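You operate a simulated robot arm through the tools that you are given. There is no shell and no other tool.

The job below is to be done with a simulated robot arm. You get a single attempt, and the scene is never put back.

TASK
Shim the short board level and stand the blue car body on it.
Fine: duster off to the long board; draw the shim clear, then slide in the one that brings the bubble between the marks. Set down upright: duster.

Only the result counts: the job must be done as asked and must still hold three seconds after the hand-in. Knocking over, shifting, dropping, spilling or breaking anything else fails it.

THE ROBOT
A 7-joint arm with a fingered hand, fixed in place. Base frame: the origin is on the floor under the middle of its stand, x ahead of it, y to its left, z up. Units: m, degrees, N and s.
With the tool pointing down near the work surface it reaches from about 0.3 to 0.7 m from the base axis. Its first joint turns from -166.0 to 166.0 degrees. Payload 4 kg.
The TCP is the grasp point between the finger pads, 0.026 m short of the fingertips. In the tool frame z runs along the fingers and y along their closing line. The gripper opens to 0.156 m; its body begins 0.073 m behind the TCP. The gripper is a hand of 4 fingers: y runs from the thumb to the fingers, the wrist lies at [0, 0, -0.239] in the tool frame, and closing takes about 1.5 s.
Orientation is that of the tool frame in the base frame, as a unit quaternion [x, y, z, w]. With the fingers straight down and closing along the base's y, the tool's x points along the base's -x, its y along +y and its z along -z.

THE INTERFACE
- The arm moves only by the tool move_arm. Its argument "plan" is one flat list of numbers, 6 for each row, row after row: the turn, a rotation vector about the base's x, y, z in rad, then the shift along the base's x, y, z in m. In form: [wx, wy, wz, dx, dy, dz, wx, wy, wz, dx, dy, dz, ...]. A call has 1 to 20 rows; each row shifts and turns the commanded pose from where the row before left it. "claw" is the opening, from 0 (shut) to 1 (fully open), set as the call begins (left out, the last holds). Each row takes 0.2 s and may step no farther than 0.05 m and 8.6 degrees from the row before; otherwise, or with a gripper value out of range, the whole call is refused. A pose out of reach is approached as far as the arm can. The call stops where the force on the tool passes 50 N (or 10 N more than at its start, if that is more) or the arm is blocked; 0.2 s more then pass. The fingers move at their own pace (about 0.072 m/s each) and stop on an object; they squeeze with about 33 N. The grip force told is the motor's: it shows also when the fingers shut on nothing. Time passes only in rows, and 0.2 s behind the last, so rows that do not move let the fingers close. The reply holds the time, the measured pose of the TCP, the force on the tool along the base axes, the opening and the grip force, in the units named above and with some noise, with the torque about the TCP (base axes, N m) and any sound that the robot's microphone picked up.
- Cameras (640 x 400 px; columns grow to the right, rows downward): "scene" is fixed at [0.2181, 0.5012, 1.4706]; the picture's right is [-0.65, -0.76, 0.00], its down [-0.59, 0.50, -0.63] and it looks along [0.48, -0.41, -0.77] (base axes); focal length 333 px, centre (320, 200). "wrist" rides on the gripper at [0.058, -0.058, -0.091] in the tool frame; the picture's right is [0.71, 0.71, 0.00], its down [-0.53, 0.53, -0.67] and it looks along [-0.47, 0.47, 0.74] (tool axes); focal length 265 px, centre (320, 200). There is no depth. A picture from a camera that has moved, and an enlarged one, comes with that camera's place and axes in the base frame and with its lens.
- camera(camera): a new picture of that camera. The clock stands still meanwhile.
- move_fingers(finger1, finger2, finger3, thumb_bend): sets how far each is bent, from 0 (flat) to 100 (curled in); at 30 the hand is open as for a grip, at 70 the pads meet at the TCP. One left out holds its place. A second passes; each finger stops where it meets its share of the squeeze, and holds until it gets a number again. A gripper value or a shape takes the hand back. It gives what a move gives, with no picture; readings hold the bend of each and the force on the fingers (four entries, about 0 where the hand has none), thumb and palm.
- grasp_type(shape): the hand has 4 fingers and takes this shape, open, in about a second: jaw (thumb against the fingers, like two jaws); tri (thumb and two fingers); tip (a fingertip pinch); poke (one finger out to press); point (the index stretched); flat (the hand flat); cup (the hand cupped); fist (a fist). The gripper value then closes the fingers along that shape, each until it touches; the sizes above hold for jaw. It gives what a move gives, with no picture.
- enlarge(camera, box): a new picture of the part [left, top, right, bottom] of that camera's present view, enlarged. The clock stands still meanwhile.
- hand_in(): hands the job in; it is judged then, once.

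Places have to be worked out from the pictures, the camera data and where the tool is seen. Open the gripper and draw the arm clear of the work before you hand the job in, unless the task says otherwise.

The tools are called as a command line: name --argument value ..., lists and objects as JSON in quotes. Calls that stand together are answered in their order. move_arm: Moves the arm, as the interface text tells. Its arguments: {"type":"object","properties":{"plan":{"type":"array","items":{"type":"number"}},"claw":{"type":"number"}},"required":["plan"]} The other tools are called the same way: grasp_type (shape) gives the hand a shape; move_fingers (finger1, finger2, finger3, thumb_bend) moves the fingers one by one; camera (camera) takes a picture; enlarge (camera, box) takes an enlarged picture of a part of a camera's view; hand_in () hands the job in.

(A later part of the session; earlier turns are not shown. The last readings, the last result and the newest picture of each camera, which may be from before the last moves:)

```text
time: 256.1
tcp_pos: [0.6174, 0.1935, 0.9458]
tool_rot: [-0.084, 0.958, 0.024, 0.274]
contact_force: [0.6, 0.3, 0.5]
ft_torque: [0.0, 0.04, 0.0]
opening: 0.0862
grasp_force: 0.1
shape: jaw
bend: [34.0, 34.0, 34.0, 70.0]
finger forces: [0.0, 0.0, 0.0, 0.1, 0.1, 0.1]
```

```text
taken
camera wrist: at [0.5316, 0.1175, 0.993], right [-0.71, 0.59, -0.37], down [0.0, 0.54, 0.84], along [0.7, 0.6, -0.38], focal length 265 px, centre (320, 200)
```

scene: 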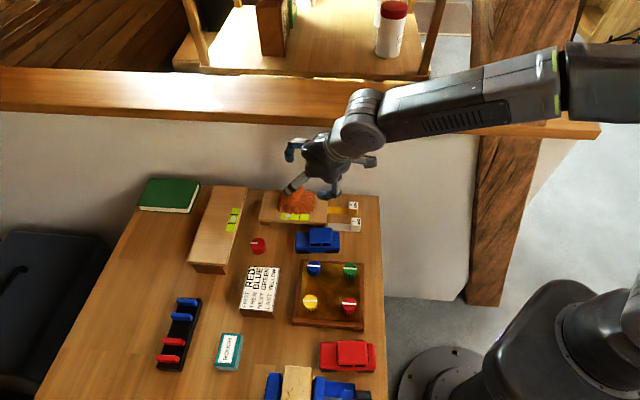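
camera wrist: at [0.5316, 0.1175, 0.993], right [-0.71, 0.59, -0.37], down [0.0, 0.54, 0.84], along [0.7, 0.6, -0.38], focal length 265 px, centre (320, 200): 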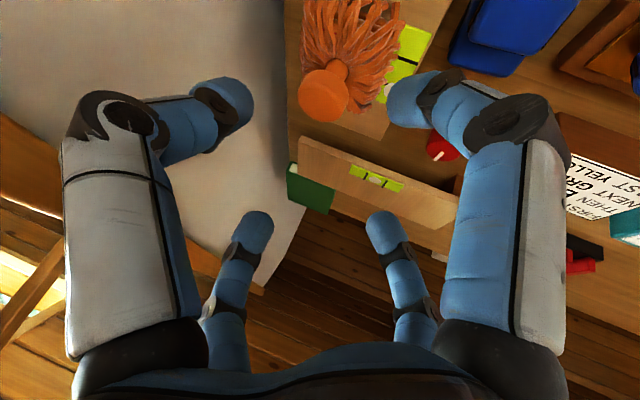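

At the pre-grasp with the right orientation. In jaw mode the thumb closes first, so I set all four fingers symmetrically (bend 50) and zoom to locate the knob precisely.

move_fingers --finger1 50 --finger2 50 --finger3 50 --thumb_bend 50

enlarge --camera "wrist" --box '[260, 0, 420, 140]'

enlarge --camera "scene" --box '[255, 160, 345, 230]'

camera --camera "wrist"

```text
time: 257.1
tcp_pos: [0.619, 0.1926, 0.9455]
tool_rot: [-0.084, 0.958, 0.023, 0.273]
contact_force: [-0.3, 0.8, -0.9]
ft_torque: [0.0, 0.02, -0.03]
opening: 0.0508
grasp_force: 0.1
shape: fingers
bend: [50.0, 50.0, 50.0, 50.0]
finger forces: [0.0, 0.0, 0.0, 0.0, 0.0, 0.0]
```

```text
2.86 times, centred on (340, 70) of wrist
camera zoom: at [0.5317, 0.1177, 0.993], right [-0.71, 0.59, -0.37], down [0.0, 0.54, 0.84], along [0.7, 0.6, -0.38], focal length 758 px, centre (263, 571)
```

zoom: 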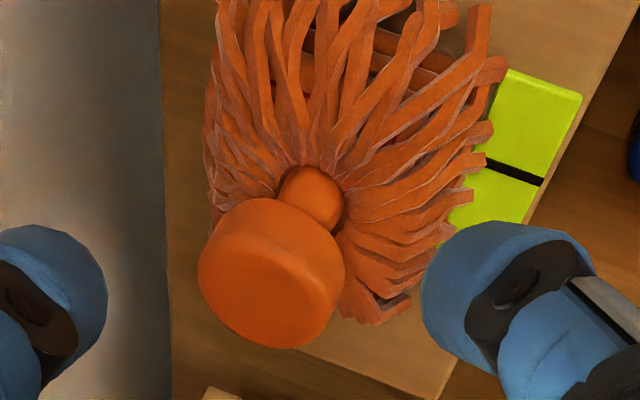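

```text
5.71 times, centred on (300, 195) of scene
camera zoom: at [0.2181, 0.5012, 1.4706], right [-0.65, -0.76, 0.0], down [-0.59, 0.5, -0.63], along [0.48, -0.41, -0.77], focal length 1900 px, centre (434, 229)
```

zoom: 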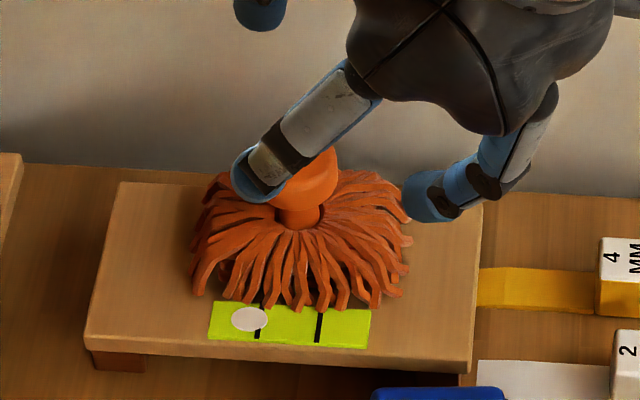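

```text
taken
camera wrist: at [0.5317, 0.1177, 0.993], right [-0.71, 0.59, -0.37], down [0.0, 0.54, 0.84], along [0.7, 0.6, -0.38], focal length 265 px, centre (320, 200)
```

wrist: 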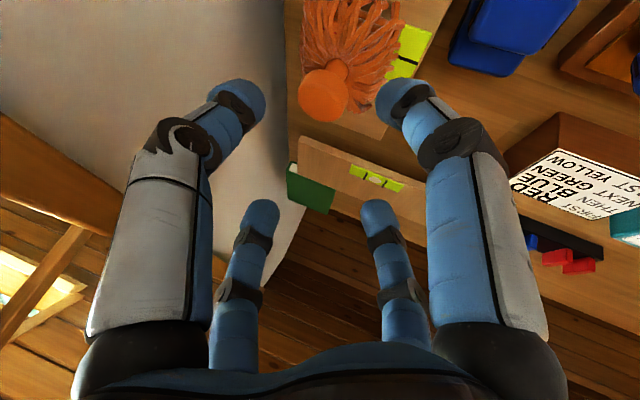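

Triangulation puts the knob's top face centre at (0.668, 0.196, 0.860), radius ≈18.5 mm. I open the fingers a bit more and approach along the tool axis, stopping short to check.

move_fingers --finger1 43 --finger2 43 --finger3 43 --thumb_bend 43

move_arm --plan '[0, 0, 0, -0.0066, -0.0061, -0.0047, 0, 0, 0, 0.0096, 0.0017, -0.0156, 0, 0, 0, 0.0096, 0.0017, -0.0156, 0, 0, 0, 0.0096, 0.0017, -0.0156, 0, 0, 0, 0, 0, 0]'

camera --camera "wrist"

enlarge --camera "scene" --box '[255, 160, 345, 230]'

```text
time: 258.1
tcp_pos: [0.6178, 0.1923, 0.9453]
tool_rot: [-0.084, 0.958, 0.024, 0.274]
contact_force: [-0.8, 0.4, 0.6]
ft_torque: [0.01, -0.02, 0.03]
opening: 0.0702
grasp_force: 0.1
shape: fingers
bend: [43.0, 43.0, 43.0, 43.0]
finger forces: [0.1, 0.0, 0.1, 0.1, 0.0, 0.0]
```

```text
time: 259.2
tcp_pos: [0.6424, 0.1922, 0.8958]
tool_rot: [-0.085, 0.957, 0.024, 0.275]
contact_force: [-0.6, 0.4, 0.1]
ft_torque: [-0.03, 0.0, 0.0]
opening: 0.0704
grasp_force: 0.0
shape: fingers
bend: [43.0, 43.0, 43.0, 43.0]
finger forces: [0.0, 0.0, 0.0, 0.0, 0.1, 0.1]
```

```text
taken
camera wrist: at [0.5556, 0.1168, 0.9434], right [-0.71, 0.59, -0.38], down [0.0, 0.54, 0.84], along [0.7, 0.6, -0.38], focal length 265 px, centre (320, 200)
```

wrist: 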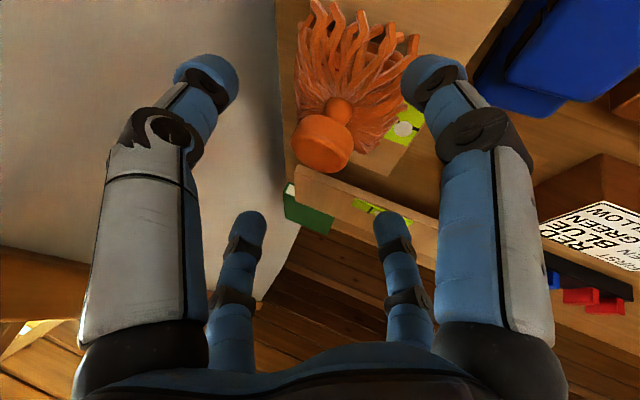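

```text
5.71 times, centred on (300, 195) of scene
camera zoom: at [0.2181, 0.5012, 1.4706], right [-0.65, -0.76, 0.0], down [-0.59, 0.5, -0.63], along [0.48, -0.41, -0.77], focal length 1900 px, centre (434, 229)
```

zoom: 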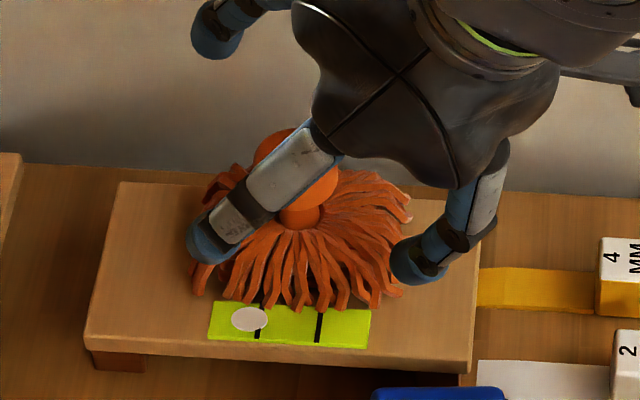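

Well aligned. I continue along the axis to the grasp position in small steps.

move_arm --plan '[0, 0, 0, 0.006, 0.0009, -0.011, 0, 0, 0, 0.006, 0.0009, -0.011, 0, 0, 0, 0.006, 0.001, -0.011, 0, 0, 0, 0, 0, 0]'

camera --camera "wrist"

enlarge --camera "scene" --box '[255, 160, 345, 230]'

```text
time: 260.2
tcp_pos: [0.6575, 0.1945, 0.8651]
tool_rot: [-0.084, 0.958, 0.023, 0.275]
contact_force: [-1.2, -0.9, 4.5]
ft_torque: [-0.04, 0.22, 0.01]
opening: 0.0703
grasp_force: 2.1
shape: fingers
bend: [43.0, 43.0, 43.0, 43.0]
finger forces: [4.1, 0.0, 0.0, 0.1, 0.0, 0.0]
```

```text
taken
camera wrist: at [0.5718, 0.1193, 0.9109], right [-0.71, 0.59, -0.38], down [0.0, 0.53, 0.84], along [0.7, 0.6, -0.38], focal length 265 px, centre (320, 200)
```

wrist: 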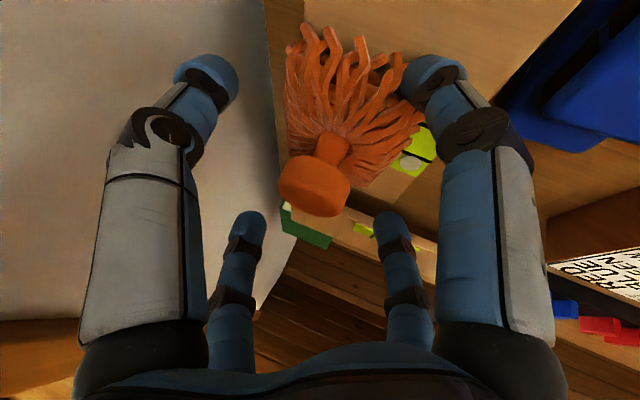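

```text
5.71 times, centred on (300, 195) of scene
camera zoom: at [0.2181, 0.5012, 1.4706], right [-0.65, -0.76, 0.0], down [-0.59, 0.5, -0.63], along [0.48, -0.41, -0.77], focal length 1900 px, centre (434, 229)
```

zoom: 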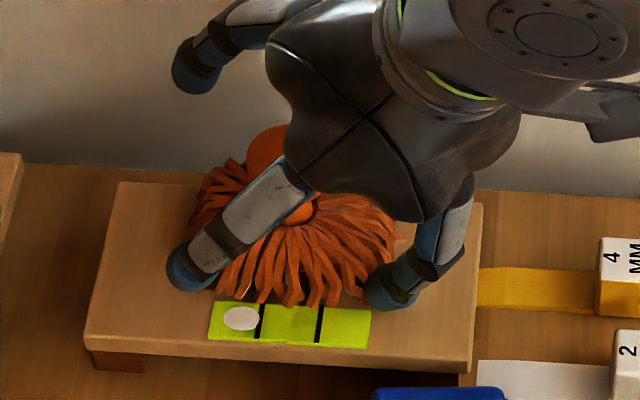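

The lower finger lightly touches the bristles (4 N) and the knob is between the pads. I close all four fingers on the knob.

move_fingers --finger1 75 --finger2 75 --finger3 75 --thumb_bend 75

camera --camera "wrist"

enlarge --camera "scene" --box '[255, 160, 345, 230]'

```text
time: 261.2
tcp_pos: [0.6574, 0.1943, 0.8647]
tool_rot: [-0.084, 0.958, 0.023, 0.274]
contact_force: [-0.3, -0.1, -1.3]
ft_torque: [-0.03, 0.03, 0.04]
opening: 0.0
grasp_force: 11.4
shape: fingers
bend: [72.0, 73.0, 64.0, 74.0]
finger forces: [0.0, 14.3, 8.8, 0.0, 0.2, 0.0]
```

```text
taken
camera wrist: at [0.5716, 0.1191, 0.9106], right [-0.71, 0.59, -0.37], down [0.0, 0.54, 0.84], along [0.7, 0.6, -0.38], focal length 265 px, centre (320, 200)
```

wrist: 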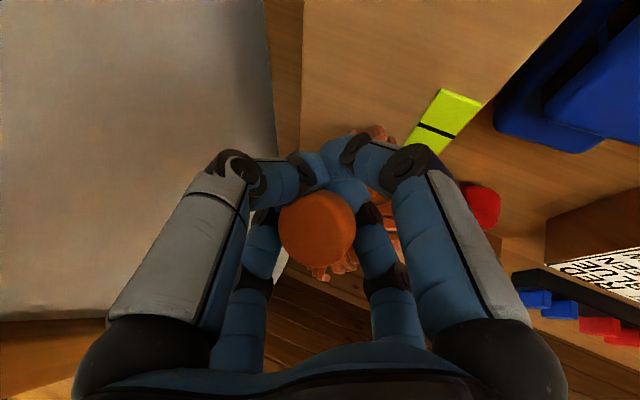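

```text
5.71 times, centred on (300, 195) of scene
camera zoom: at [0.2181, 0.5012, 1.4706], right [-0.65, -0.76, 0.0], down [-0.59, 0.5, -0.63], along [0.48, -0.41, -0.77], focal length 1900 px, centre (434, 229)
```

zoom: 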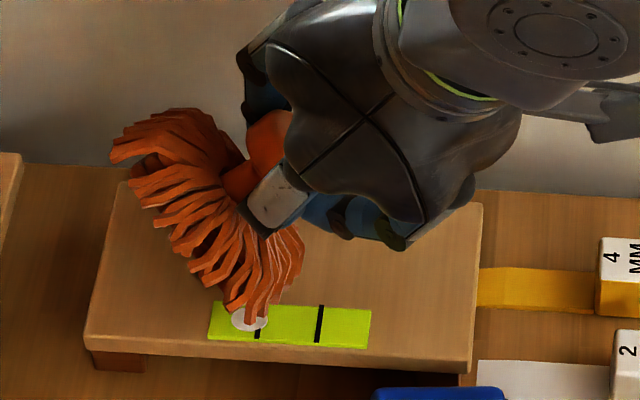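

The fingers closed around the neck and the duster tipped into line with the hand; it's caged securely (knob inside the hand). I lift it straight up a little and look.

move_arm --plan '[0, 0, 0, 0, 0, 0.01, 0, 0, 0, 0, 0, 0.015, 0, 0, 0, -0.005, 0, 0.02, 0, 0, 0, -0.005, 0.005, 0.02, 0, 0, 0, -0.005, 0.005, 0.02, 0, 0, 0, 0, 0, 0]'

camera --camera "wrist"

enlarge --camera "scene" --box '[235, 130, 365, 240]'

```text
time: 262.6
tcp_pos: [0.6463, 0.2033, 0.9485]
tool_rot: [-0.085, 0.958, 0.024, 0.273]
contact_force: [0.2, -0.2, -1.0]
ft_torque: [-0.01, 0.03, -0.06]
opening: 0.0
grasp_force: 11.5
shape: fingers
bend: [72.0, 73.0, 72.0, 74.0]
finger forces: [0.0, 14.1, 8.8, 0.0, 0.2, 0.1]
```

```text
taken
camera wrist: at [0.5597, 0.1277, 0.9941], right [-0.71, 0.59, -0.37], down [0.0, 0.53, 0.84], along [0.7, 0.6, -0.38], focal length 265 px, centre (320, 200)
```

wrist: 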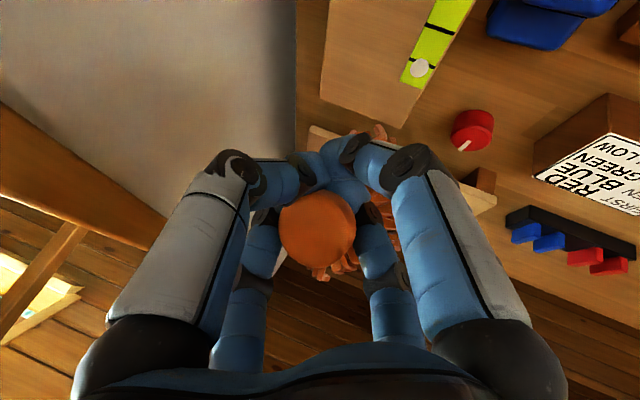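

```text
3.64 times, centred on (300, 185) of scene
camera zoom: at [0.2181, 0.5012, 1.4706], right [-0.65, -0.76, 0.0], down [-0.59, 0.5, -0.63], along [0.48, -0.41, -0.77], focal length 1209 px, centre (393, 254)
```

zoom: 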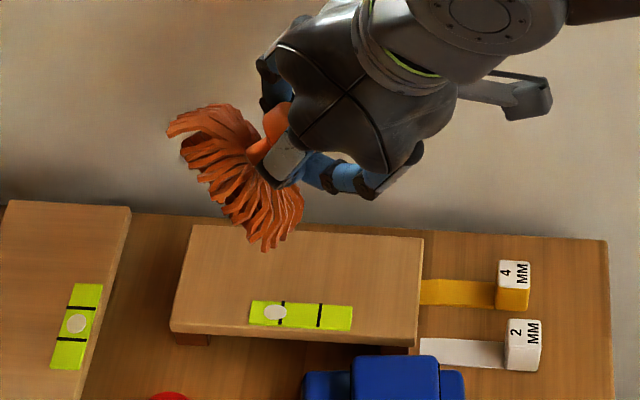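

The duster sticks out sideways from the closed fingers (neck between two fingers), knob inside. With the fingers slightly opened (ring smaller than the knob, larger than the neck) it should swing down and hang along the hand. I first bring the hand nearer to vertical (20° tilt) above the board.

move_arm --plan '[-0.0122, 0.069, 0, 0, 0, -0.006, -0.0122, 0.069, 0, 0, 0, -0.006, -0.0122, 0.069, 0, 0, 0, -0.006, 0, 0, 0, 0, 0, 0]'

move_fingers --finger1 64 --finger2 64 --finger3 64 --thumb_bend 64

enlarge --camera "scene" --box '[235, 130, 365, 240]'

camera --camera "wrist"

```text
time: 263.6
tcp_pos: [0.6433, 0.2038, 0.9315]
tool_rot: [-0.088, 0.981, 0.015, 0.171]
contact_force: [-0.7, 0.5, -0.9]
ft_torque: [-0.05, 0.02, 0.01]
opening: 0.0001
grasp_force: 10.7
shape: fingers
bend: [72.0, 73.0, 72.0, 74.0]
finger forces: [0.0, 13.9, 8.8, 0.0, 0.2, 0.0]
```

```text
time: 264.6
tcp_pos: [0.6435, 0.2026, 0.9304]
tool_rot: [-0.086, 0.981, 0.015, 0.172]
contact_force: [-1.1, -0.5, -0.9]
ft_torque: [-0.04, -0.02, 0.03]
opening: 0.0116
grasp_force: 1.4
shape: fingers
bend: [64.0, 64.0, 63.0, 64.0]
finger forces: [0.0, 1.9, 1.0, 0.0, 0.0, 0.0]
```

```text
3.64 times, centred on (300, 185) of scene
camera zoom: at [0.2181, 0.5012, 1.4706], right [-0.65, -0.76, 0.0], down [-0.59, 0.5, -0.63], along [0.48, -0.41, -0.77], focal length 1209 px, centre (393, 254)
```

zoom: 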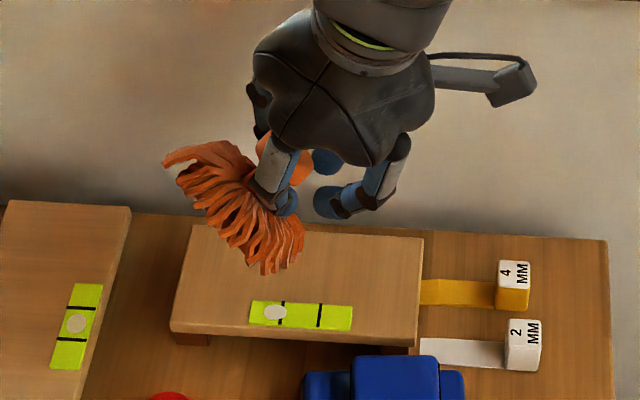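

```text
taken
camera wrist: at [0.5695, 0.1301, 0.9967], right [-0.78, 0.58, -0.24], down [0.17, 0.57, 0.81], along [0.6, 0.59, -0.54], focal length 265 px, centre (320, 200)
```

wrist: 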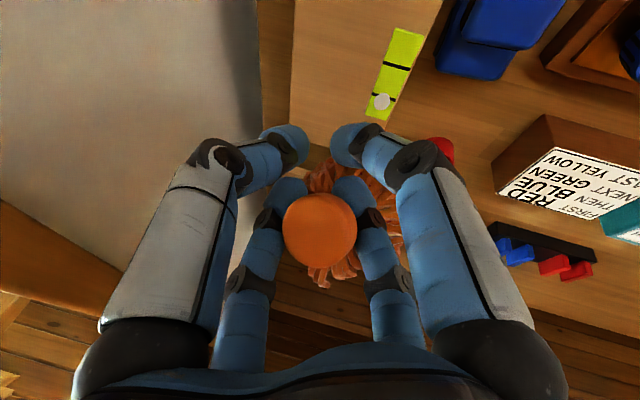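

The neck sits between fingers 2 and 3 with the knob inside. I open slightly more (ring ≈12 mm radius — knob can't pass) so it can swing down.

move_fingers --finger1 62 --finger2 60 --finger3 60 --thumb_bend 62

enlarge --camera "scene" --box '[235, 130, 365, 240]'

enlarge --camera "wrist" --box '[220, 100, 440, 300]'

```text
time: 265.6
tcp_pos: [0.644, 0.2018, 0.931]
tool_rot: [-0.087, 0.981, 0.016, 0.172]
contact_force: [-0.3, -0.5, 0.4]
ft_torque: [-0.04, -0.01, 0.01]
opening: 0.0166
grasp_force: 0.6
shape: fingers
bend: [62.0, 60.0, 60.0, 62.0]
finger forces: [0.0, 1.7, 0.7, 0.0, 0.0, 0.1]
```

```text
3.64 times, centred on (300, 185) of scene
camera zoom: at [0.2181, 0.5012, 1.4706], right [-0.65, -0.76, 0.0], down [-0.59, 0.5, -0.63], along [0.48, -0.41, -0.77], focal length 1209 px, centre (393, 254)
```

zoom: 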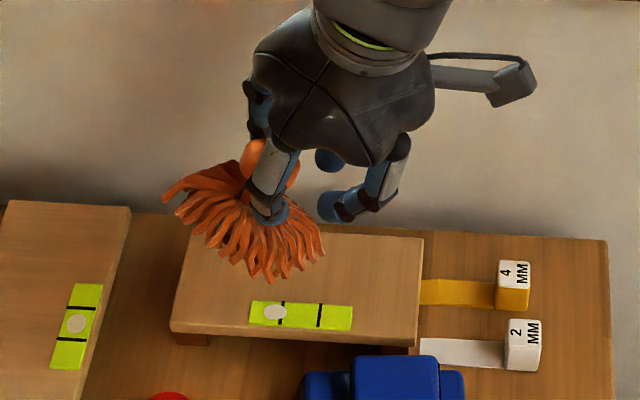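

```text
2.00 times, centred on (330, 200) of wrist
camera zoom: at [0.5695, 0.1301, 0.9967], right [-0.78, 0.58, -0.24], down [0.17, 0.57, 0.81], along [0.6, 0.59, -0.54], focal length 531 px, centre (300, 200)
```

zoom: 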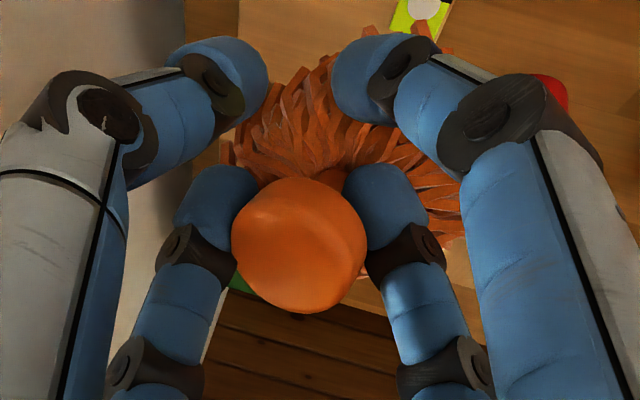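

It swung most of the way down. I loosen fingers 2 and 3 a touch more so it can settle closer to vertical.

move_fingers --finger1 62 --finger2 57 --finger3 57 --thumb_bend 62

enlarge --camera "scene" --box '[235, 130, 365, 240]'

enlarge --camera "wrist" --box '[220, 100, 440, 300]'

```text
time: 266.6
tcp_pos: [0.6443, 0.2034, 0.9305]
tool_rot: [-0.086, 0.981, 0.015, 0.172]
contact_force: [0.1, 0.5, 0.3]
ft_torque: [-0.02, -0.01, 0.0]
opening: 0.0168
grasp_force: 1.2
shape: fingers
bend: [62.0, 56.0, 56.0, 62.0]
finger forces: [0.0, 0.8, 0.4, 0.1, 0.1, 0.0]
```

```text
3.64 times, centred on (300, 185) of scene
camera zoom: at [0.2181, 0.5012, 1.4706], right [-0.65, -0.76, 0.0], down [-0.59, 0.5, -0.63], along [0.48, -0.41, -0.77], focal length 1209 px, centre (393, 254)
```

zoom: 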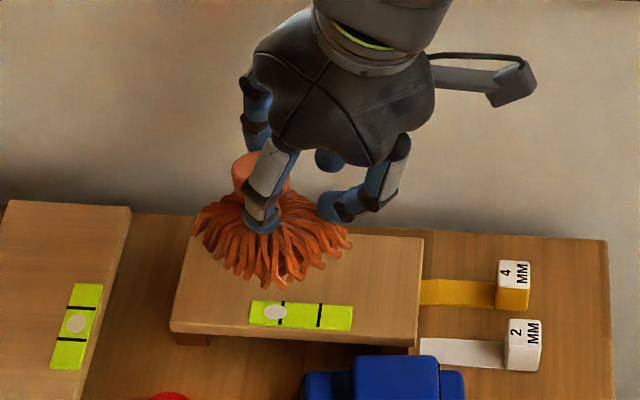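

```text
2.00 times, centred on (330, 200) of wrist
camera zoom: at [0.5695, 0.1301, 0.9967], right [-0.78, 0.58, -0.24], down [0.17, 0.57, 0.81], along [0.6, 0.59, -0.54], focal length 531 px, centre (300, 200)
```

zoom: 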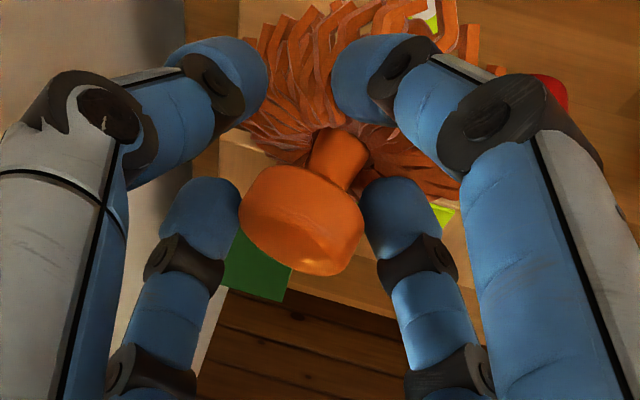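

It now hangs upright, the knob caged by the four fingertips. I carry it slowly to the long board like this, raising slightly and turning to yaw 31°, tilt 32°.

move_arm --plan '[0, 0, 0, 0, 0.004, 0.006, 0.0062, -0.0166, 0.0304, 0.0038, 0.012, 0.004, 0.0062, -0.0166, 0.0304, 0.0038, 0.0165, 0.003, 0.0062, -0.0166, 0.0304, 0.0038, 0.0165, 0.003, 0.0062, -0.0166, 0.0304, 0.0038, 0.0165, 0.003, 0.0062, -0.0166, 0.0304, 0.0038, 0.0165, 0.003, 0.0062, -0.0166, 0.0304, 0.0038, 0.0165, 0.003, 0.0062, -0.0166, 0.0304, 0.0038, 0.0165, 0.002, 0.0062, -0.0166, 0.0304, 0.0038, 0.0165, 0.002, 0.0062, -0.0166, 0.0304, 0.0038, 0.0165, 0.001, 0.0062, -0.0166, 0.0304, 0.0038, 0.0165, 0, 0.0062, -0.0166, 0.0304, 0.0038, 0.0165, 0, 0.0062, -0.0166, 0.0304, 0.0038, 0.012, 0, 0, 0, 0, 0, 0, 0]'

camera --camera "scene"

enlarge --camera "scene" --box '[150, 130, 290, 280]'

camera --camera "wrist"

```text
time: 269.6
tcp_pos: [0.6883, 0.3977, 0.96]
tool_rot: [-0.259, 0.926, 0.074, 0.265]
contact_force: [-0.5, 0.0, -0.5]
ft_torque: [0.01, -0.02, -0.01]
opening: 0.0169
grasp_force: 0.7
shape: fingers
bend: [62.0, 56.0, 56.0, 62.0]
finger forces: [0.1, 1.0, 0.5, 0.0, 0.1, 0.0]
```

```text
taken
```

scene: 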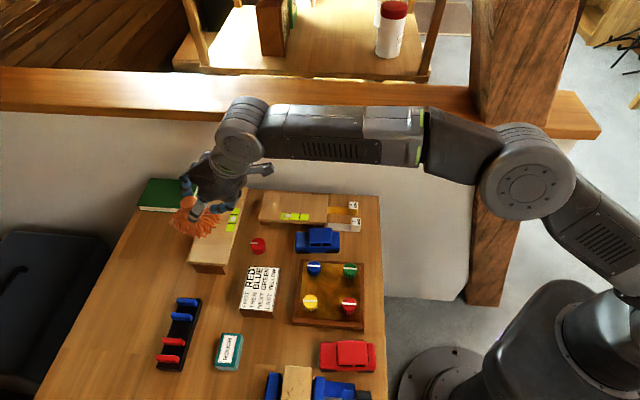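

```text
2.67 times, centred on (220, 205) of scene
camera zoom: at [0.2181, 0.5012, 1.4706], right [-0.65, -0.76, 0.0], down [-0.59, 0.5, -0.63], along [0.48, -0.41, -0.77], focal length 887 px, centre (587, 187)
```

zoom: 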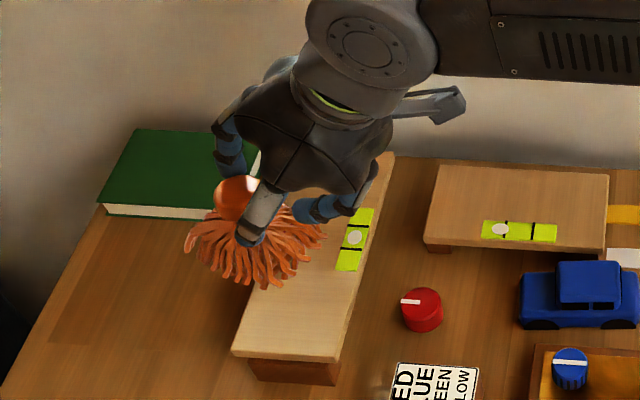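

```text
taken
camera wrist: at [0.6348, 0.2962, 1.0067], right [-0.88, 0.3, -0.38], down [-0.19, 0.5, 0.85], along [0.44, 0.82, -0.38], focal length 265 px, centre (320, 200)
```

wrist: 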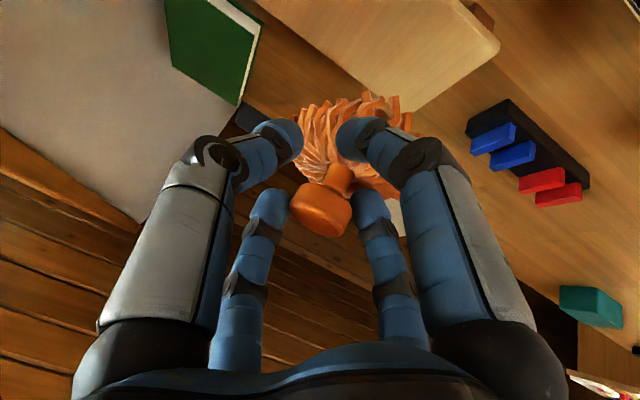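

The duster hangs upright at about (0.704, 0.429), i.e. a≈0.80, b≈−0.195 over the long board's near end. I nudge it to keep off the vial and lower it gradually.

move_arm --plan '[0, 0, 0, -0.0035, 0.006, -0.01, 0, 0, 0, 0, 0, -0.012, 0, 0, 0, 0, 0, -0.012, 0, 0, 0, 0, 0, -0.012, 0, 0, 0, 0, 0, -0.012, 0, 0, 0, 0, 0, -0.012, 0, 0, 0, 0, 0, -0.01, 0, 0, 0, 0, 0, 0]'

enlarge --camera "scene" --box '[150, 130, 290, 280]'

camera --camera "wrist"

```text
time: 271.4
tcp_pos: [0.6855, 0.4029, 0.8812]
tool_rot: [-0.258, 0.926, 0.074, 0.265]
contact_force: [0.0, 0.6, -0.7]
ft_torque: [-0.03, 0.0, 0.03]
opening: 0.0171
grasp_force: 0.5
shape: fingers
bend: [62.0, 56.0, 56.0, 62.0]
finger forces: [0.1, 0.9, 0.5, 0.0, 0.1, 0.1]
```

```text
2.67 times, centred on (220, 205) of scene
camera zoom: at [0.2181, 0.5012, 1.4706], right [-0.65, -0.76, 0.0], down [-0.59, 0.5, -0.63], along [0.48, -0.41, -0.77], focal length 887 px, centre (587, 187)
```

zoom: 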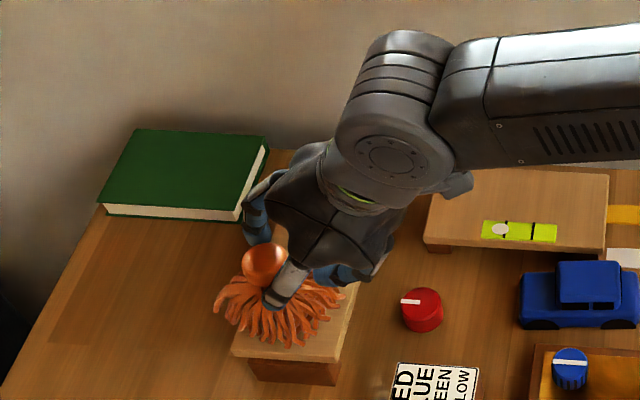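

```text
taken
camera wrist: at [0.6312, 0.3014, 0.9274], right [-0.88, 0.3, -0.38], down [-0.19, 0.5, 0.85], along [0.44, 0.81, -0.38], focal length 265 px, centre (320, 200)
```

wrist: 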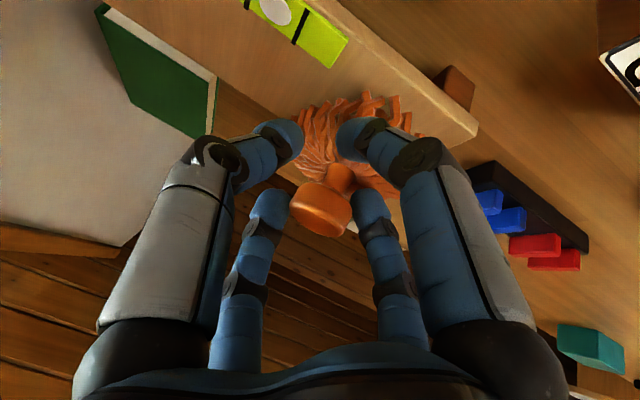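

About 2 cm to go; position is good. I lower in 4 mm steps watching the force.

move_arm --plan '[0, 0, 0, 0, 0, -0.005, 0, 0, 0, 0, 0, -0.005, 0, 0, 0, 0, 0, -0.005, 0, 0, 0, 0, 0, -0.004, 0, 0, 0, 0, 0, 0]'

enlarge --camera "scene" --box '[150, 130, 290, 280]'

enlarge --camera "wrist" --box '[220, 60, 440, 260]'

```text
time: 272.6
tcp_pos: [0.6859, 0.4028, 0.8641]
tool_rot: [-0.256, 0.926, 0.074, 0.269]
contact_force: [-3.0, -1.3, 13.2]
ft_torque: [0.23, 0.12, 0.09]
opening: 0.0119
grasp_force: 7.3
shape: fingers
bend: [66.0, 56.0, 56.0, 62.0]
finger forces: [8.2, 6.5, 0.0, 0.0, 0.0, 0.0]
```

```text
2.67 times, centred on (220, 205) of scene
camera zoom: at [0.2181, 0.5012, 1.4706], right [-0.65, -0.76, 0.0], down [-0.59, 0.5, -0.63], along [0.48, -0.41, -0.77], focal length 887 px, centre (587, 187)
```

zoom: 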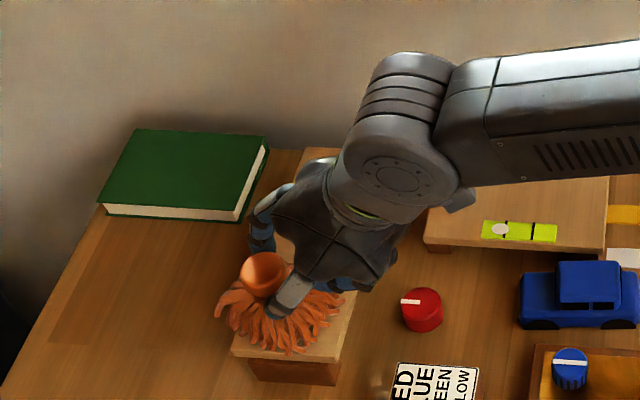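

```text
2.00 times, centred on (330, 160) of wrist
camera zoom: at [0.6311, 0.3014, 0.9102], right [-0.88, 0.3, -0.38], down [-0.2, 0.5, 0.85], along [0.44, 0.82, -0.38], focal length 531 px, centre (300, 280)
```

zoom: 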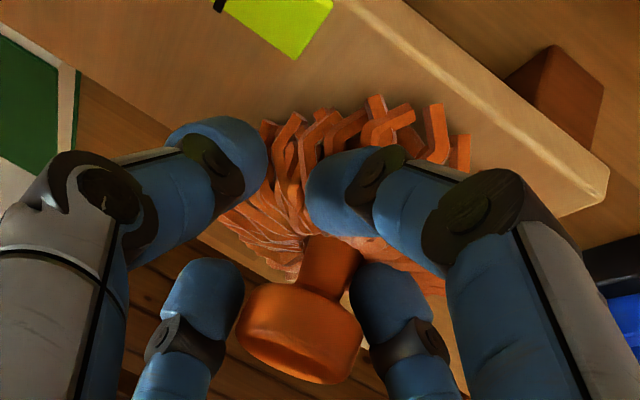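

The bristles are on the board (13 N, lower finger pressing). I raise 3 mm to relieve it, then open thumb, finger 2 and finger 3 while finger 1 stays.

move_arm --plan '[0, 0, 0, 0, 0, 0.003, 0, 0, 0, 0, 0, 0]'

move_fingers --finger2 48 --finger3 45 --thumb_bend 48

enlarge --camera "scene" --box '[150, 130, 290, 280]'

enlarge --camera "wrist" --box '[200, 40, 440, 260]'

```text
time: 273.2
tcp_pos: [0.6853, 0.403, 0.864]
tool_rot: [-0.258, 0.926, 0.073, 0.265]
contact_force: [0.9, 0.6, 5.8]
ft_torque: [0.11, -0.04, 0.01]
opening: 0.012
grasp_force: 3.3
shape: fingers
bend: [66.0, 56.0, 56.0, 62.0]
finger forces: [4.3, 2.0, 0.0, 0.1, 0.0, 0.1]
```

```text
time: 274.2
tcp_pos: [0.6854, 0.4023, 0.8658]
tool_rot: [-0.258, 0.926, 0.074, 0.266]
contact_force: [0.8, 1.3, 3.8]
ft_torque: [0.02, -0.07, 0.01]
opening: 0.0379
grasp_force: 2.2
shape: fingers
bend: [66.0, 48.0, 45.0, 48.0]
finger forces: [4.0, 0.0, 0.0, 0.0, 0.1, 0.1]
```

```text
2.67 times, centred on (220, 205) of scene
camera zoom: at [0.2181, 0.5012, 1.4706], right [-0.65, -0.76, 0.0], down [-0.59, 0.5, -0.63], along [0.48, -0.41, -0.77], focal length 887 px, centre (587, 187)
```

zoom: 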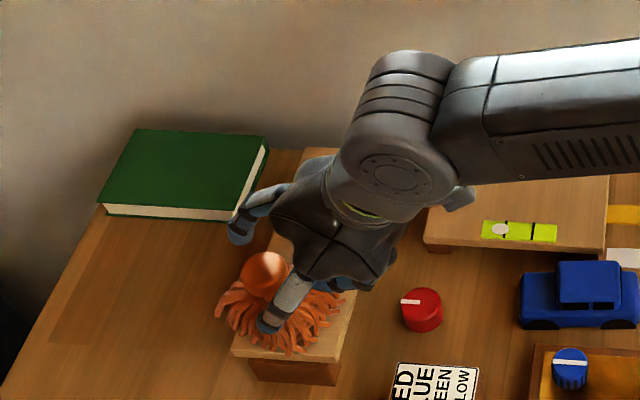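

```text
1.82 times, centred on (320, 150) of wrist
camera zoom: at [0.6312, 0.3017, 0.9117], right [-0.88, 0.3, -0.38], down [-0.19, 0.5, 0.85], along [0.44, 0.81, -0.38], focal length 483 px, centre (320, 291)
```

zoom: 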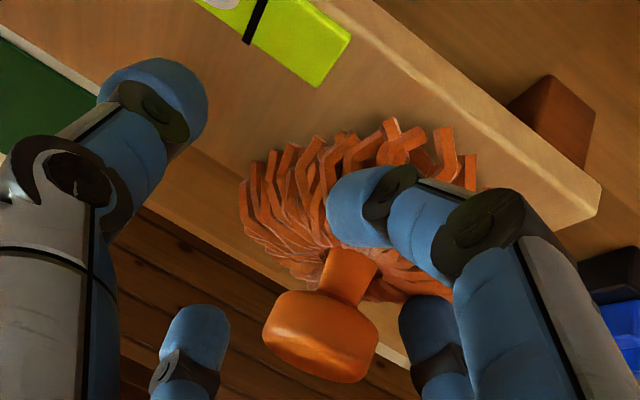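

Only the lower finger still touches. I open finger 3 (front) fully and thumb/finger 2 wide, raise 2 mm, and then slide the hand straight back.

move_fingers --finger2 28 --finger3 5 --thumb_bend 28

move_arm --plan '[0, 0, 0, 0, 0, 0.002, 0, 0, 0, -0.006, -0.0036, 0.0005, 0, 0, 0, -0.008, -0.0048, 0.0005, 0, 0, 0, -0.008, -0.0048, 0.0005, 0, 0, 0, -0.008, -0.0048, 0.001, 0, 0, 0, 0, 0, 0]'

enlarge --camera "scene" --box '[150, 130, 290, 280]'

camera --camera "wrist"

```text
time: 275.2
tcp_pos: [0.6855, 0.402, 0.8653]
tool_rot: [-0.257, 0.926, 0.074, 0.265]
contact_force: [1.5, 1.2, 3.4]
ft_torque: [0.07, -0.02, -0.01]
opening: 0.0747
grasp_force: 2.1
shape: fingers
bend: [66.0, 28.0, 5.0, 28.0]
finger forces: [3.7, 0.1, 0.0, 0.0, 0.0, 0.0]
```

```text
time: 276.6
tcp_pos: [0.6549, 0.3859, 0.8703]
tool_rot: [-0.258, 0.926, 0.073, 0.266]
contact_force: [-0.2, 0.2, -0.7]
ft_torque: [-0.01, 0.02, -0.01]
opening: 0.0764
grasp_force: 0.0
shape: fingers
bend: [62.0, 28.0, 5.0, 28.0]
finger forces: [0.0, 0.1, 0.1, 0.0, 0.0, 0.1]
```

```text
2.67 times, centred on (220, 205) of scene
camera zoom: at [0.2181, 0.5012, 1.4706], right [-0.65, -0.76, 0.0], down [-0.59, 0.5, -0.63], along [0.48, -0.41, -0.77], focal length 887 px, centre (587, 187)
```

zoom: 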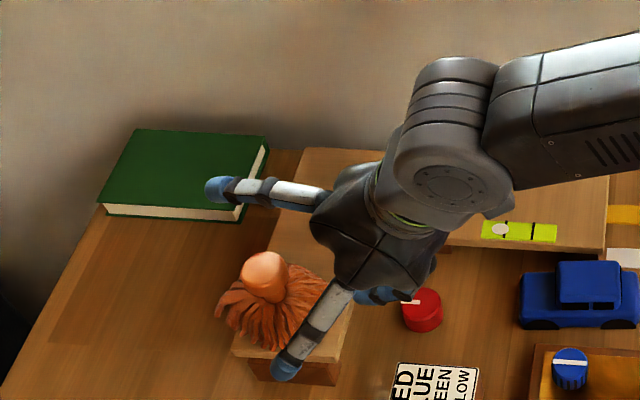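

```text
taken
camera wrist: at [0.6013, 0.2844, 0.917], right [-0.88, 0.3, -0.38], down [-0.19, 0.5, 0.85], along [0.44, 0.81, -0.38], focal length 265 px, centre (320, 200)
```

wrist: 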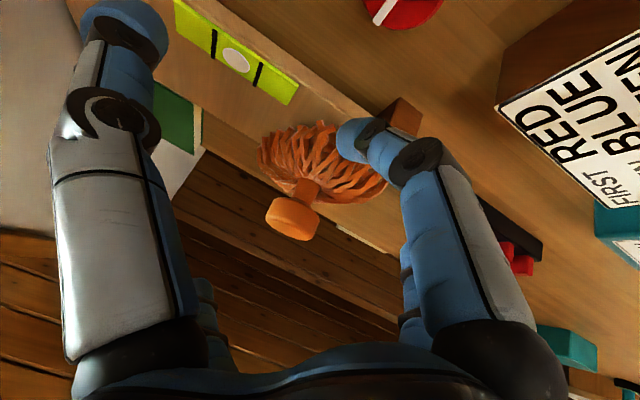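

The duster stands upright on the long board, all fingers free. I withdraw the hand backward and up.

move_arm --plan '[0, 0, 0, -0.01, -0.006, 0.004, 0, 0, 0, -0.012, -0.008, 0.008, 0, 0, 0, -0.015, -0.01, 0.012, 0, 0, 0, -0.015, -0.012, 0.015, 0, 0, 0, -0.015, -0.015, 0.015, 0, 0, 0, 0, 0, 0]'

enlarge --camera "scene" --box '[170, 160, 380, 290]'

enlarge --camera "scene" --box '[180, 170, 260, 280]'

```text
time: 278.1
tcp_pos: [0.5884, 0.331, 0.9252]
tool_rot: [-0.257, 0.926, 0.074, 0.265]
contact_force: [0.5, -0.1, -0.5]
ft_torque: [-0.02, -0.01, 0.03]
opening: 0.0764
grasp_force: 0.1
shape: fingers
bend: [62.0, 28.0, 5.0, 28.0]
finger forces: [0.0, 0.0, 0.1, 0.0, 0.0, 0.0]
```

```text
3.05 times, centred on (275, 225) of scene
camera zoom: at [0.2181, 0.5012, 1.4706], right [-0.65, -0.76, 0.0], down [-0.59, 0.5, -0.63], along [0.48, -0.41, -0.77], focal length 1014 px, centre (457, 124)
```

zoom: 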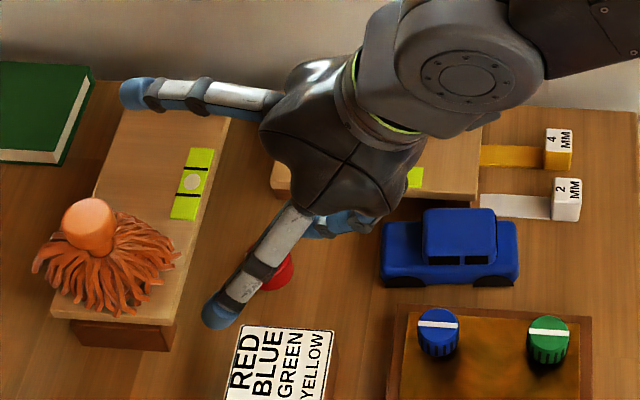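

```text
3.64 times, centred on (220, 225) of scene
camera zoom: at [0.2181, 0.5012, 1.4706], right [-0.65, -0.76, 0.0], down [-0.59, 0.5, -0.63], along [0.48, -0.41, -0.77], focal length 1209 px, centre (684, 109)
```

zoom: 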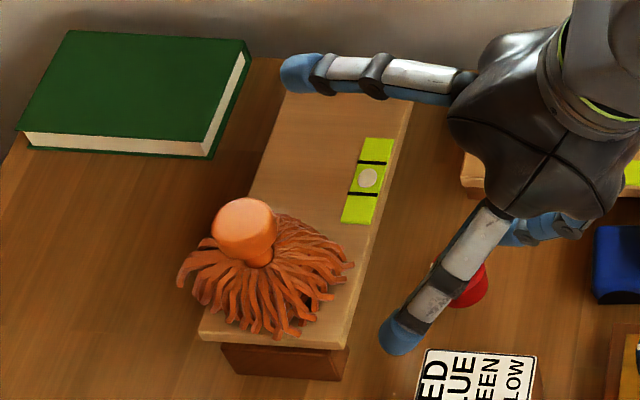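

The duster is upright and released. Now I look at the short board's bubble without the duster.

move_arm --plan '[0, 0, 0, -0.01, 0.02, 0.02, 0, 0, 0, -0.01, 0.02, 0.02, 0, 0, 0, -0.01, 0.02, 0.02, 0, 0, 0, 0, 0.02, 0.02, 0, 0, 0, 0, 0, 0]'

camera --camera "scene"

enlarge --camera "scene" --box '[250, 180, 370, 250]'

```text
time: 279.2
tcp_pos: [0.5592, 0.4148, 1.0061]
tool_rot: [-0.258, 0.926, 0.074, 0.266]
contact_force: [0.6, -0.4, 0.3]
ft_torque: [-0.02, -0.01, -0.02]
opening: 0.0764
grasp_force: 0.1
shape: fingers
bend: [62.0, 28.0, 5.0, 28.0]
finger forces: [0.0, 0.0, 0.0, 0.0, 0.0, 0.0]
```

```text
taken
```

scene: 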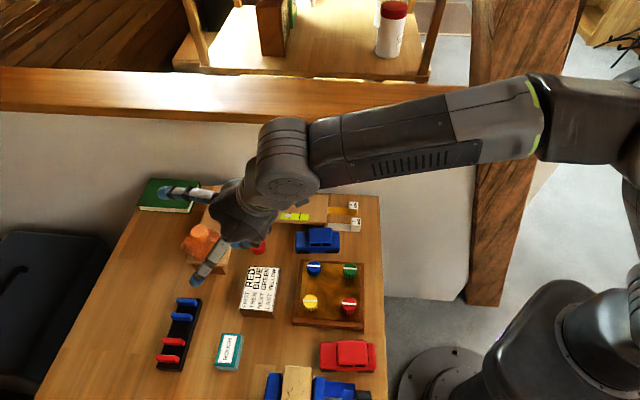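

```text
5.33 times, centred on (310, 215) of scene
camera zoom: at [0.2181, 0.5012, 1.4706], right [-0.65, -0.76, 0.0], down [-0.59, 0.5, -0.63], along [0.48, -0.41, -0.77], focal length 1774 px, centre (373, 120)
```

zoom: 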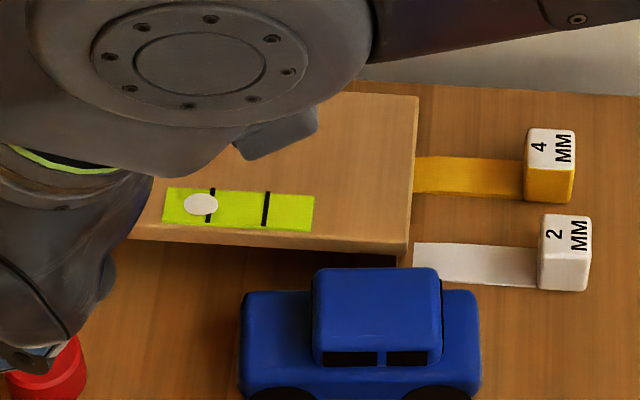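

The bubble is still left of the marks, so the right end needs raising. The yellow (4 mm) nose touches the foot; I'll draw it clear, then slide in the white 2 mm and check the bubble. I try the "poke" shape for pushing the tags.

grasp_type --shape "poke"

camera --camera "wrist"

enlarge --camera "scene" --box '[150, 110, 330, 300]'

```text
time: 280.1
tcp_pos: [0.5594, 0.4151, 1.0052]
tool_rot: [-0.257, 0.926, 0.074, 0.266]
contact_force: [0.1, 0.4, -0.4]
ft_torque: [-0.02, -0.04, 0.02]
opening: 0.0
grasp_force: 0.0
shape: poke
bend: [100.0, 100.0, 100.0, 91.0]
finger forces: [0.0, 0.0, 0.1, 0.1, 0.0, 0.0]
```

```text
taken
camera wrist: at [0.5053, 0.3139, 1.052], right [-0.88, 0.3, -0.38], down [-0.19, 0.5, 0.85], along [0.44, 0.81, -0.38], focal length 265 px, centre (320, 200)
```

wrist: 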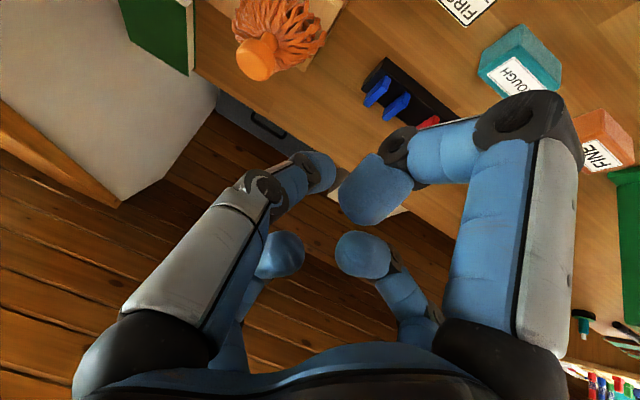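

```text
2.11 times, centred on (240, 205) of scene
camera zoom: at [0.2181, 0.5012, 1.4706], right [-0.65, -0.76, 0.0], down [-0.59, 0.5, -0.63], along [0.48, -0.41, -0.77], focal length 700 px, centre (488, 190)
```

zoom: 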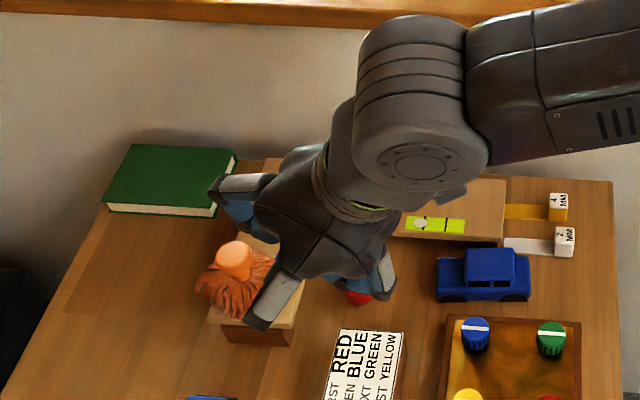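

The poke shape isn't clear, so I'll make my own: fingers 1 and 3 curled away, thumb and finger 2 as a pinch. I set that and move above the yellow tag with the pinch axis across the tongue (yaw 45°, tilt 12°).

move_fingers --finger1 100 --finger2 40 --finger3 100 --thumb_bend 40

move_arm --plan '[-0.0361, 0.046, 0.0402, 0.002, -0.033, -0.008, -0.0361, 0.046, 0.0402, 0.002, -0.033, -0.008, -0.0361, 0.046, 0.0402, 0.002, -0.033, -0.008, -0.0361, 0.046, 0.0402, 0.002, -0.033, -0.008, -0.0361, 0.046, 0.0402, 0.002, -0.033, -0.008, -0.0361, 0.046, 0.0402, 0.002, -0.033, -0.008, 0, 0, 0, 0.002, -0.033, -0.01, 0, 0, 0, 0.002, -0.033, -0.01, 0, 0, 0, 0.002, -0.033, -0.01, 0, 0, 0, 0.002, -0.033, -0.01, 0, 0, 0, 0, 0, 0]'

camera --camera "wrist"

enlarge --camera "scene" --box '[240, 110, 420, 260]'

```text
time: 281.1
tcp_pos: [0.5598, 0.4153, 1.0054]
tool_rot: [-0.258, 0.926, 0.075, 0.266]
contact_force: [-0.3, -0.8, 0.8]
ft_torque: [0.04, -0.03, -0.01]
opening: 0.0591
grasp_force: 0.1
shape: fingers
bend: [98.0, 40.0, 98.0, 40.0]
finger forces: [0.1, 0.0, 0.1, 0.0, 0.1, 0.0]
```

```text
time: 283.6
tcp_pos: [0.5782, 0.1303, 0.9262]
tool_rot: [-0.355, 0.924, 0.048, 0.135]
contact_force: [-0.1, -0.2, -0.4]
ft_torque: [0.0, 0.02, 0.01]
opening: 0.059
grasp_force: 0.1
shape: fingers
bend: [98.0, 40.0, 98.0, 40.0]
finger forces: [0.0, 0.0, 0.0, 0.0, 0.0, 0.0]
out of reach, approached as far as the arm can: row 5, 6
```

```text
taken
camera wrist: at [0.5557, 0.0319, 0.9972], right [-0.98, 0.07, -0.21], down [-0.12, 0.61, 0.79], along [0.18, 0.79, -0.58], focal length 265 px, centre (320, 200)
```

wrist: 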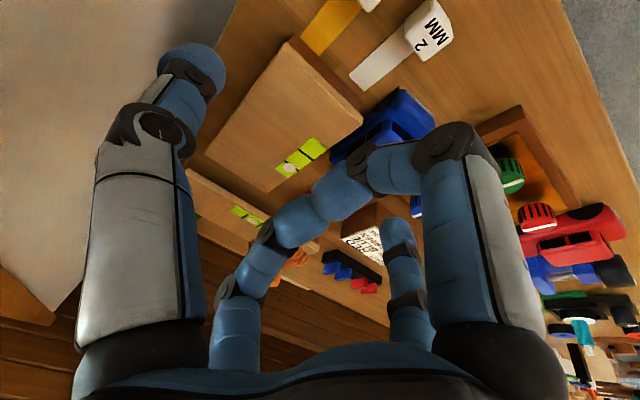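

```text
2.67 times, centred on (330, 185) of scene
camera zoom: at [0.2181, 0.5012, 1.4706], right [-0.65, -0.76, 0.0], down [-0.59, 0.5, -0.63], along [0.48, -0.41, -0.77], focal length 887 px, centre (293, 240)
```

zoom: 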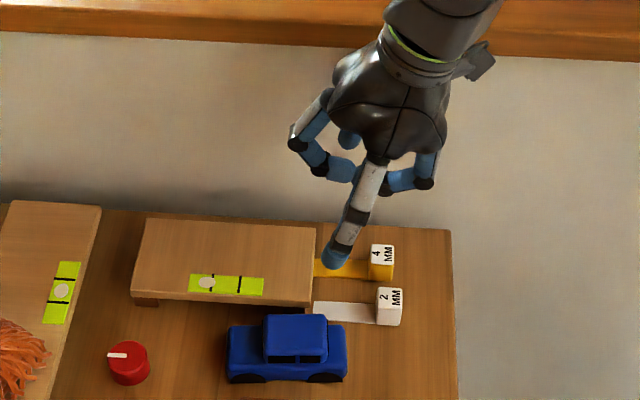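

Two rows were flagged, so I check the arm's posture in the wide view before continuing.

enlarge --camera "scene" --box '[480, 0, 640, 400]'

```text
1.00 times, centred on (560, 200) of scene (not enlarged: the box is as wide or as high as the picture)
camera zoom: at [0.2181, 0.5012, 1.4706], right [-0.65, -0.76, 0.0], down [-0.59, 0.5, -0.63], along [0.48, -0.41, -0.77], focal length 333 px, centre (80, 200)
```

zoom: 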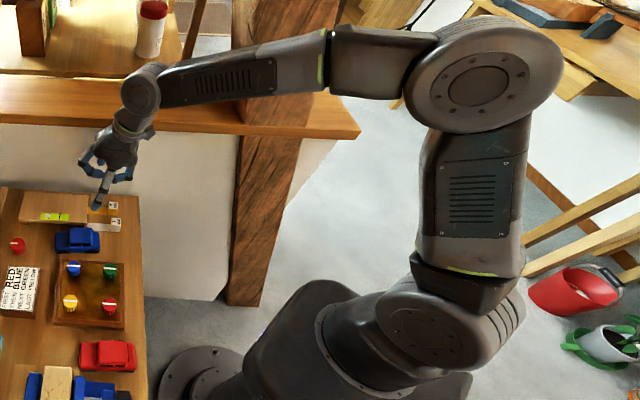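

The arm is in its original branch again, which is fine for this right-hand area. I now use fingers 1 and 3 as the pinch along the tongue direction (thumb and finger 2 curled), make the tool vertical with yaw 45°, and go above the yellow tag.

move_fingers --finger1 40 --finger2 100 --finger3 40 --thumb_bend 100

move_arm --plan '[-0.0482, 0.0533, 0.0128, 0, -0.0118, -0.008, -0.0482, 0.0533, 0.0128, 0, -0.0118, -0.008, -0.0482, 0.0533, 0.0128, 0, -0.0118, -0.008, -0.0482, 0.0533, 0.0128, 0, -0.0118, -0.008, 0, 0, 0, 0, 0, 0]'

camera --camera "wrist"

enlarge --camera "scene" --box '[270, 130, 420, 255]'

```text
time: 284.6
tcp_pos: [0.5785, 0.1304, 0.9267]
tool_rot: [-0.355, 0.924, 0.047, 0.135]
contact_force: [-0.3, 0.6, 0.0]
ft_torque: [-0.01, 0.0, 0.0]
opening: 0.0737
grasp_force: 0.0
shape: fingers
bend: [40.0, 97.0, 40.0, 100.0]
finger forces: [0.0, 0.0, 0.1, 0.0, 0.0, 0.1]
```

```text
time: 285.8
tcp_pos: [0.5781, 0.1124, 0.9142]
tool_rot: [-0.366, 0.926, 0.029, 0.084]
contact_force: [-0.5, -0.1, -0.1]
ft_torque: [0.0, -0.02, 0.0]
opening: 0.0741
grasp_force: 0.1
shape: fingers
bend: [40.0, 97.0, 40.0, 100.0]
finger forces: [0.1, 0.0, 0.0, 0.1, 0.0, 0.0]
out of reach, approached as far as the arm can: row 2, 3, 4
```

```text
taken
camera wrist: at [0.5628, 0.0194, 0.9936], right [-0.99, 0.04, -0.13], down [-0.07, 0.66, 0.75], along [0.12, 0.75, -0.65], focal length 265 px, centre (320, 200)
```

wrist: 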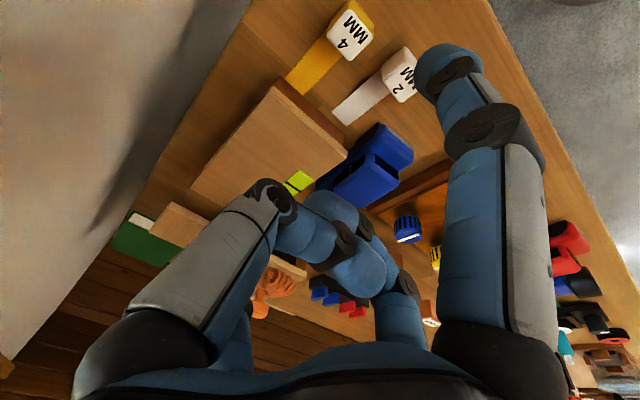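

```text
3.20 times, centred on (345, 192) of scene
camera zoom: at [0.2181, 0.5012, 1.4706], right [-0.65, -0.76, 0.0], down [-0.59, 0.5, -0.63], along [0.48, -0.41, -0.77], focal length 1064 px, centre (240, 224)
```

zoom: 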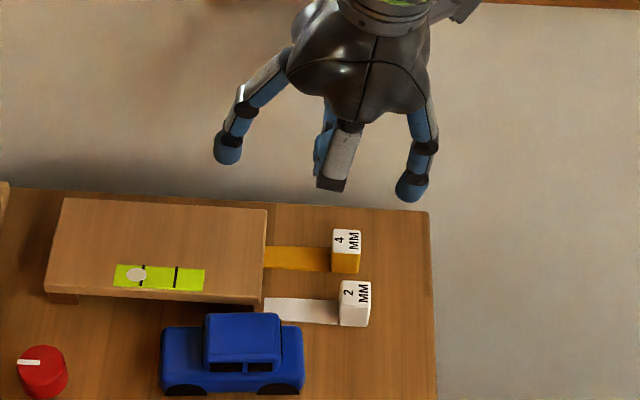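

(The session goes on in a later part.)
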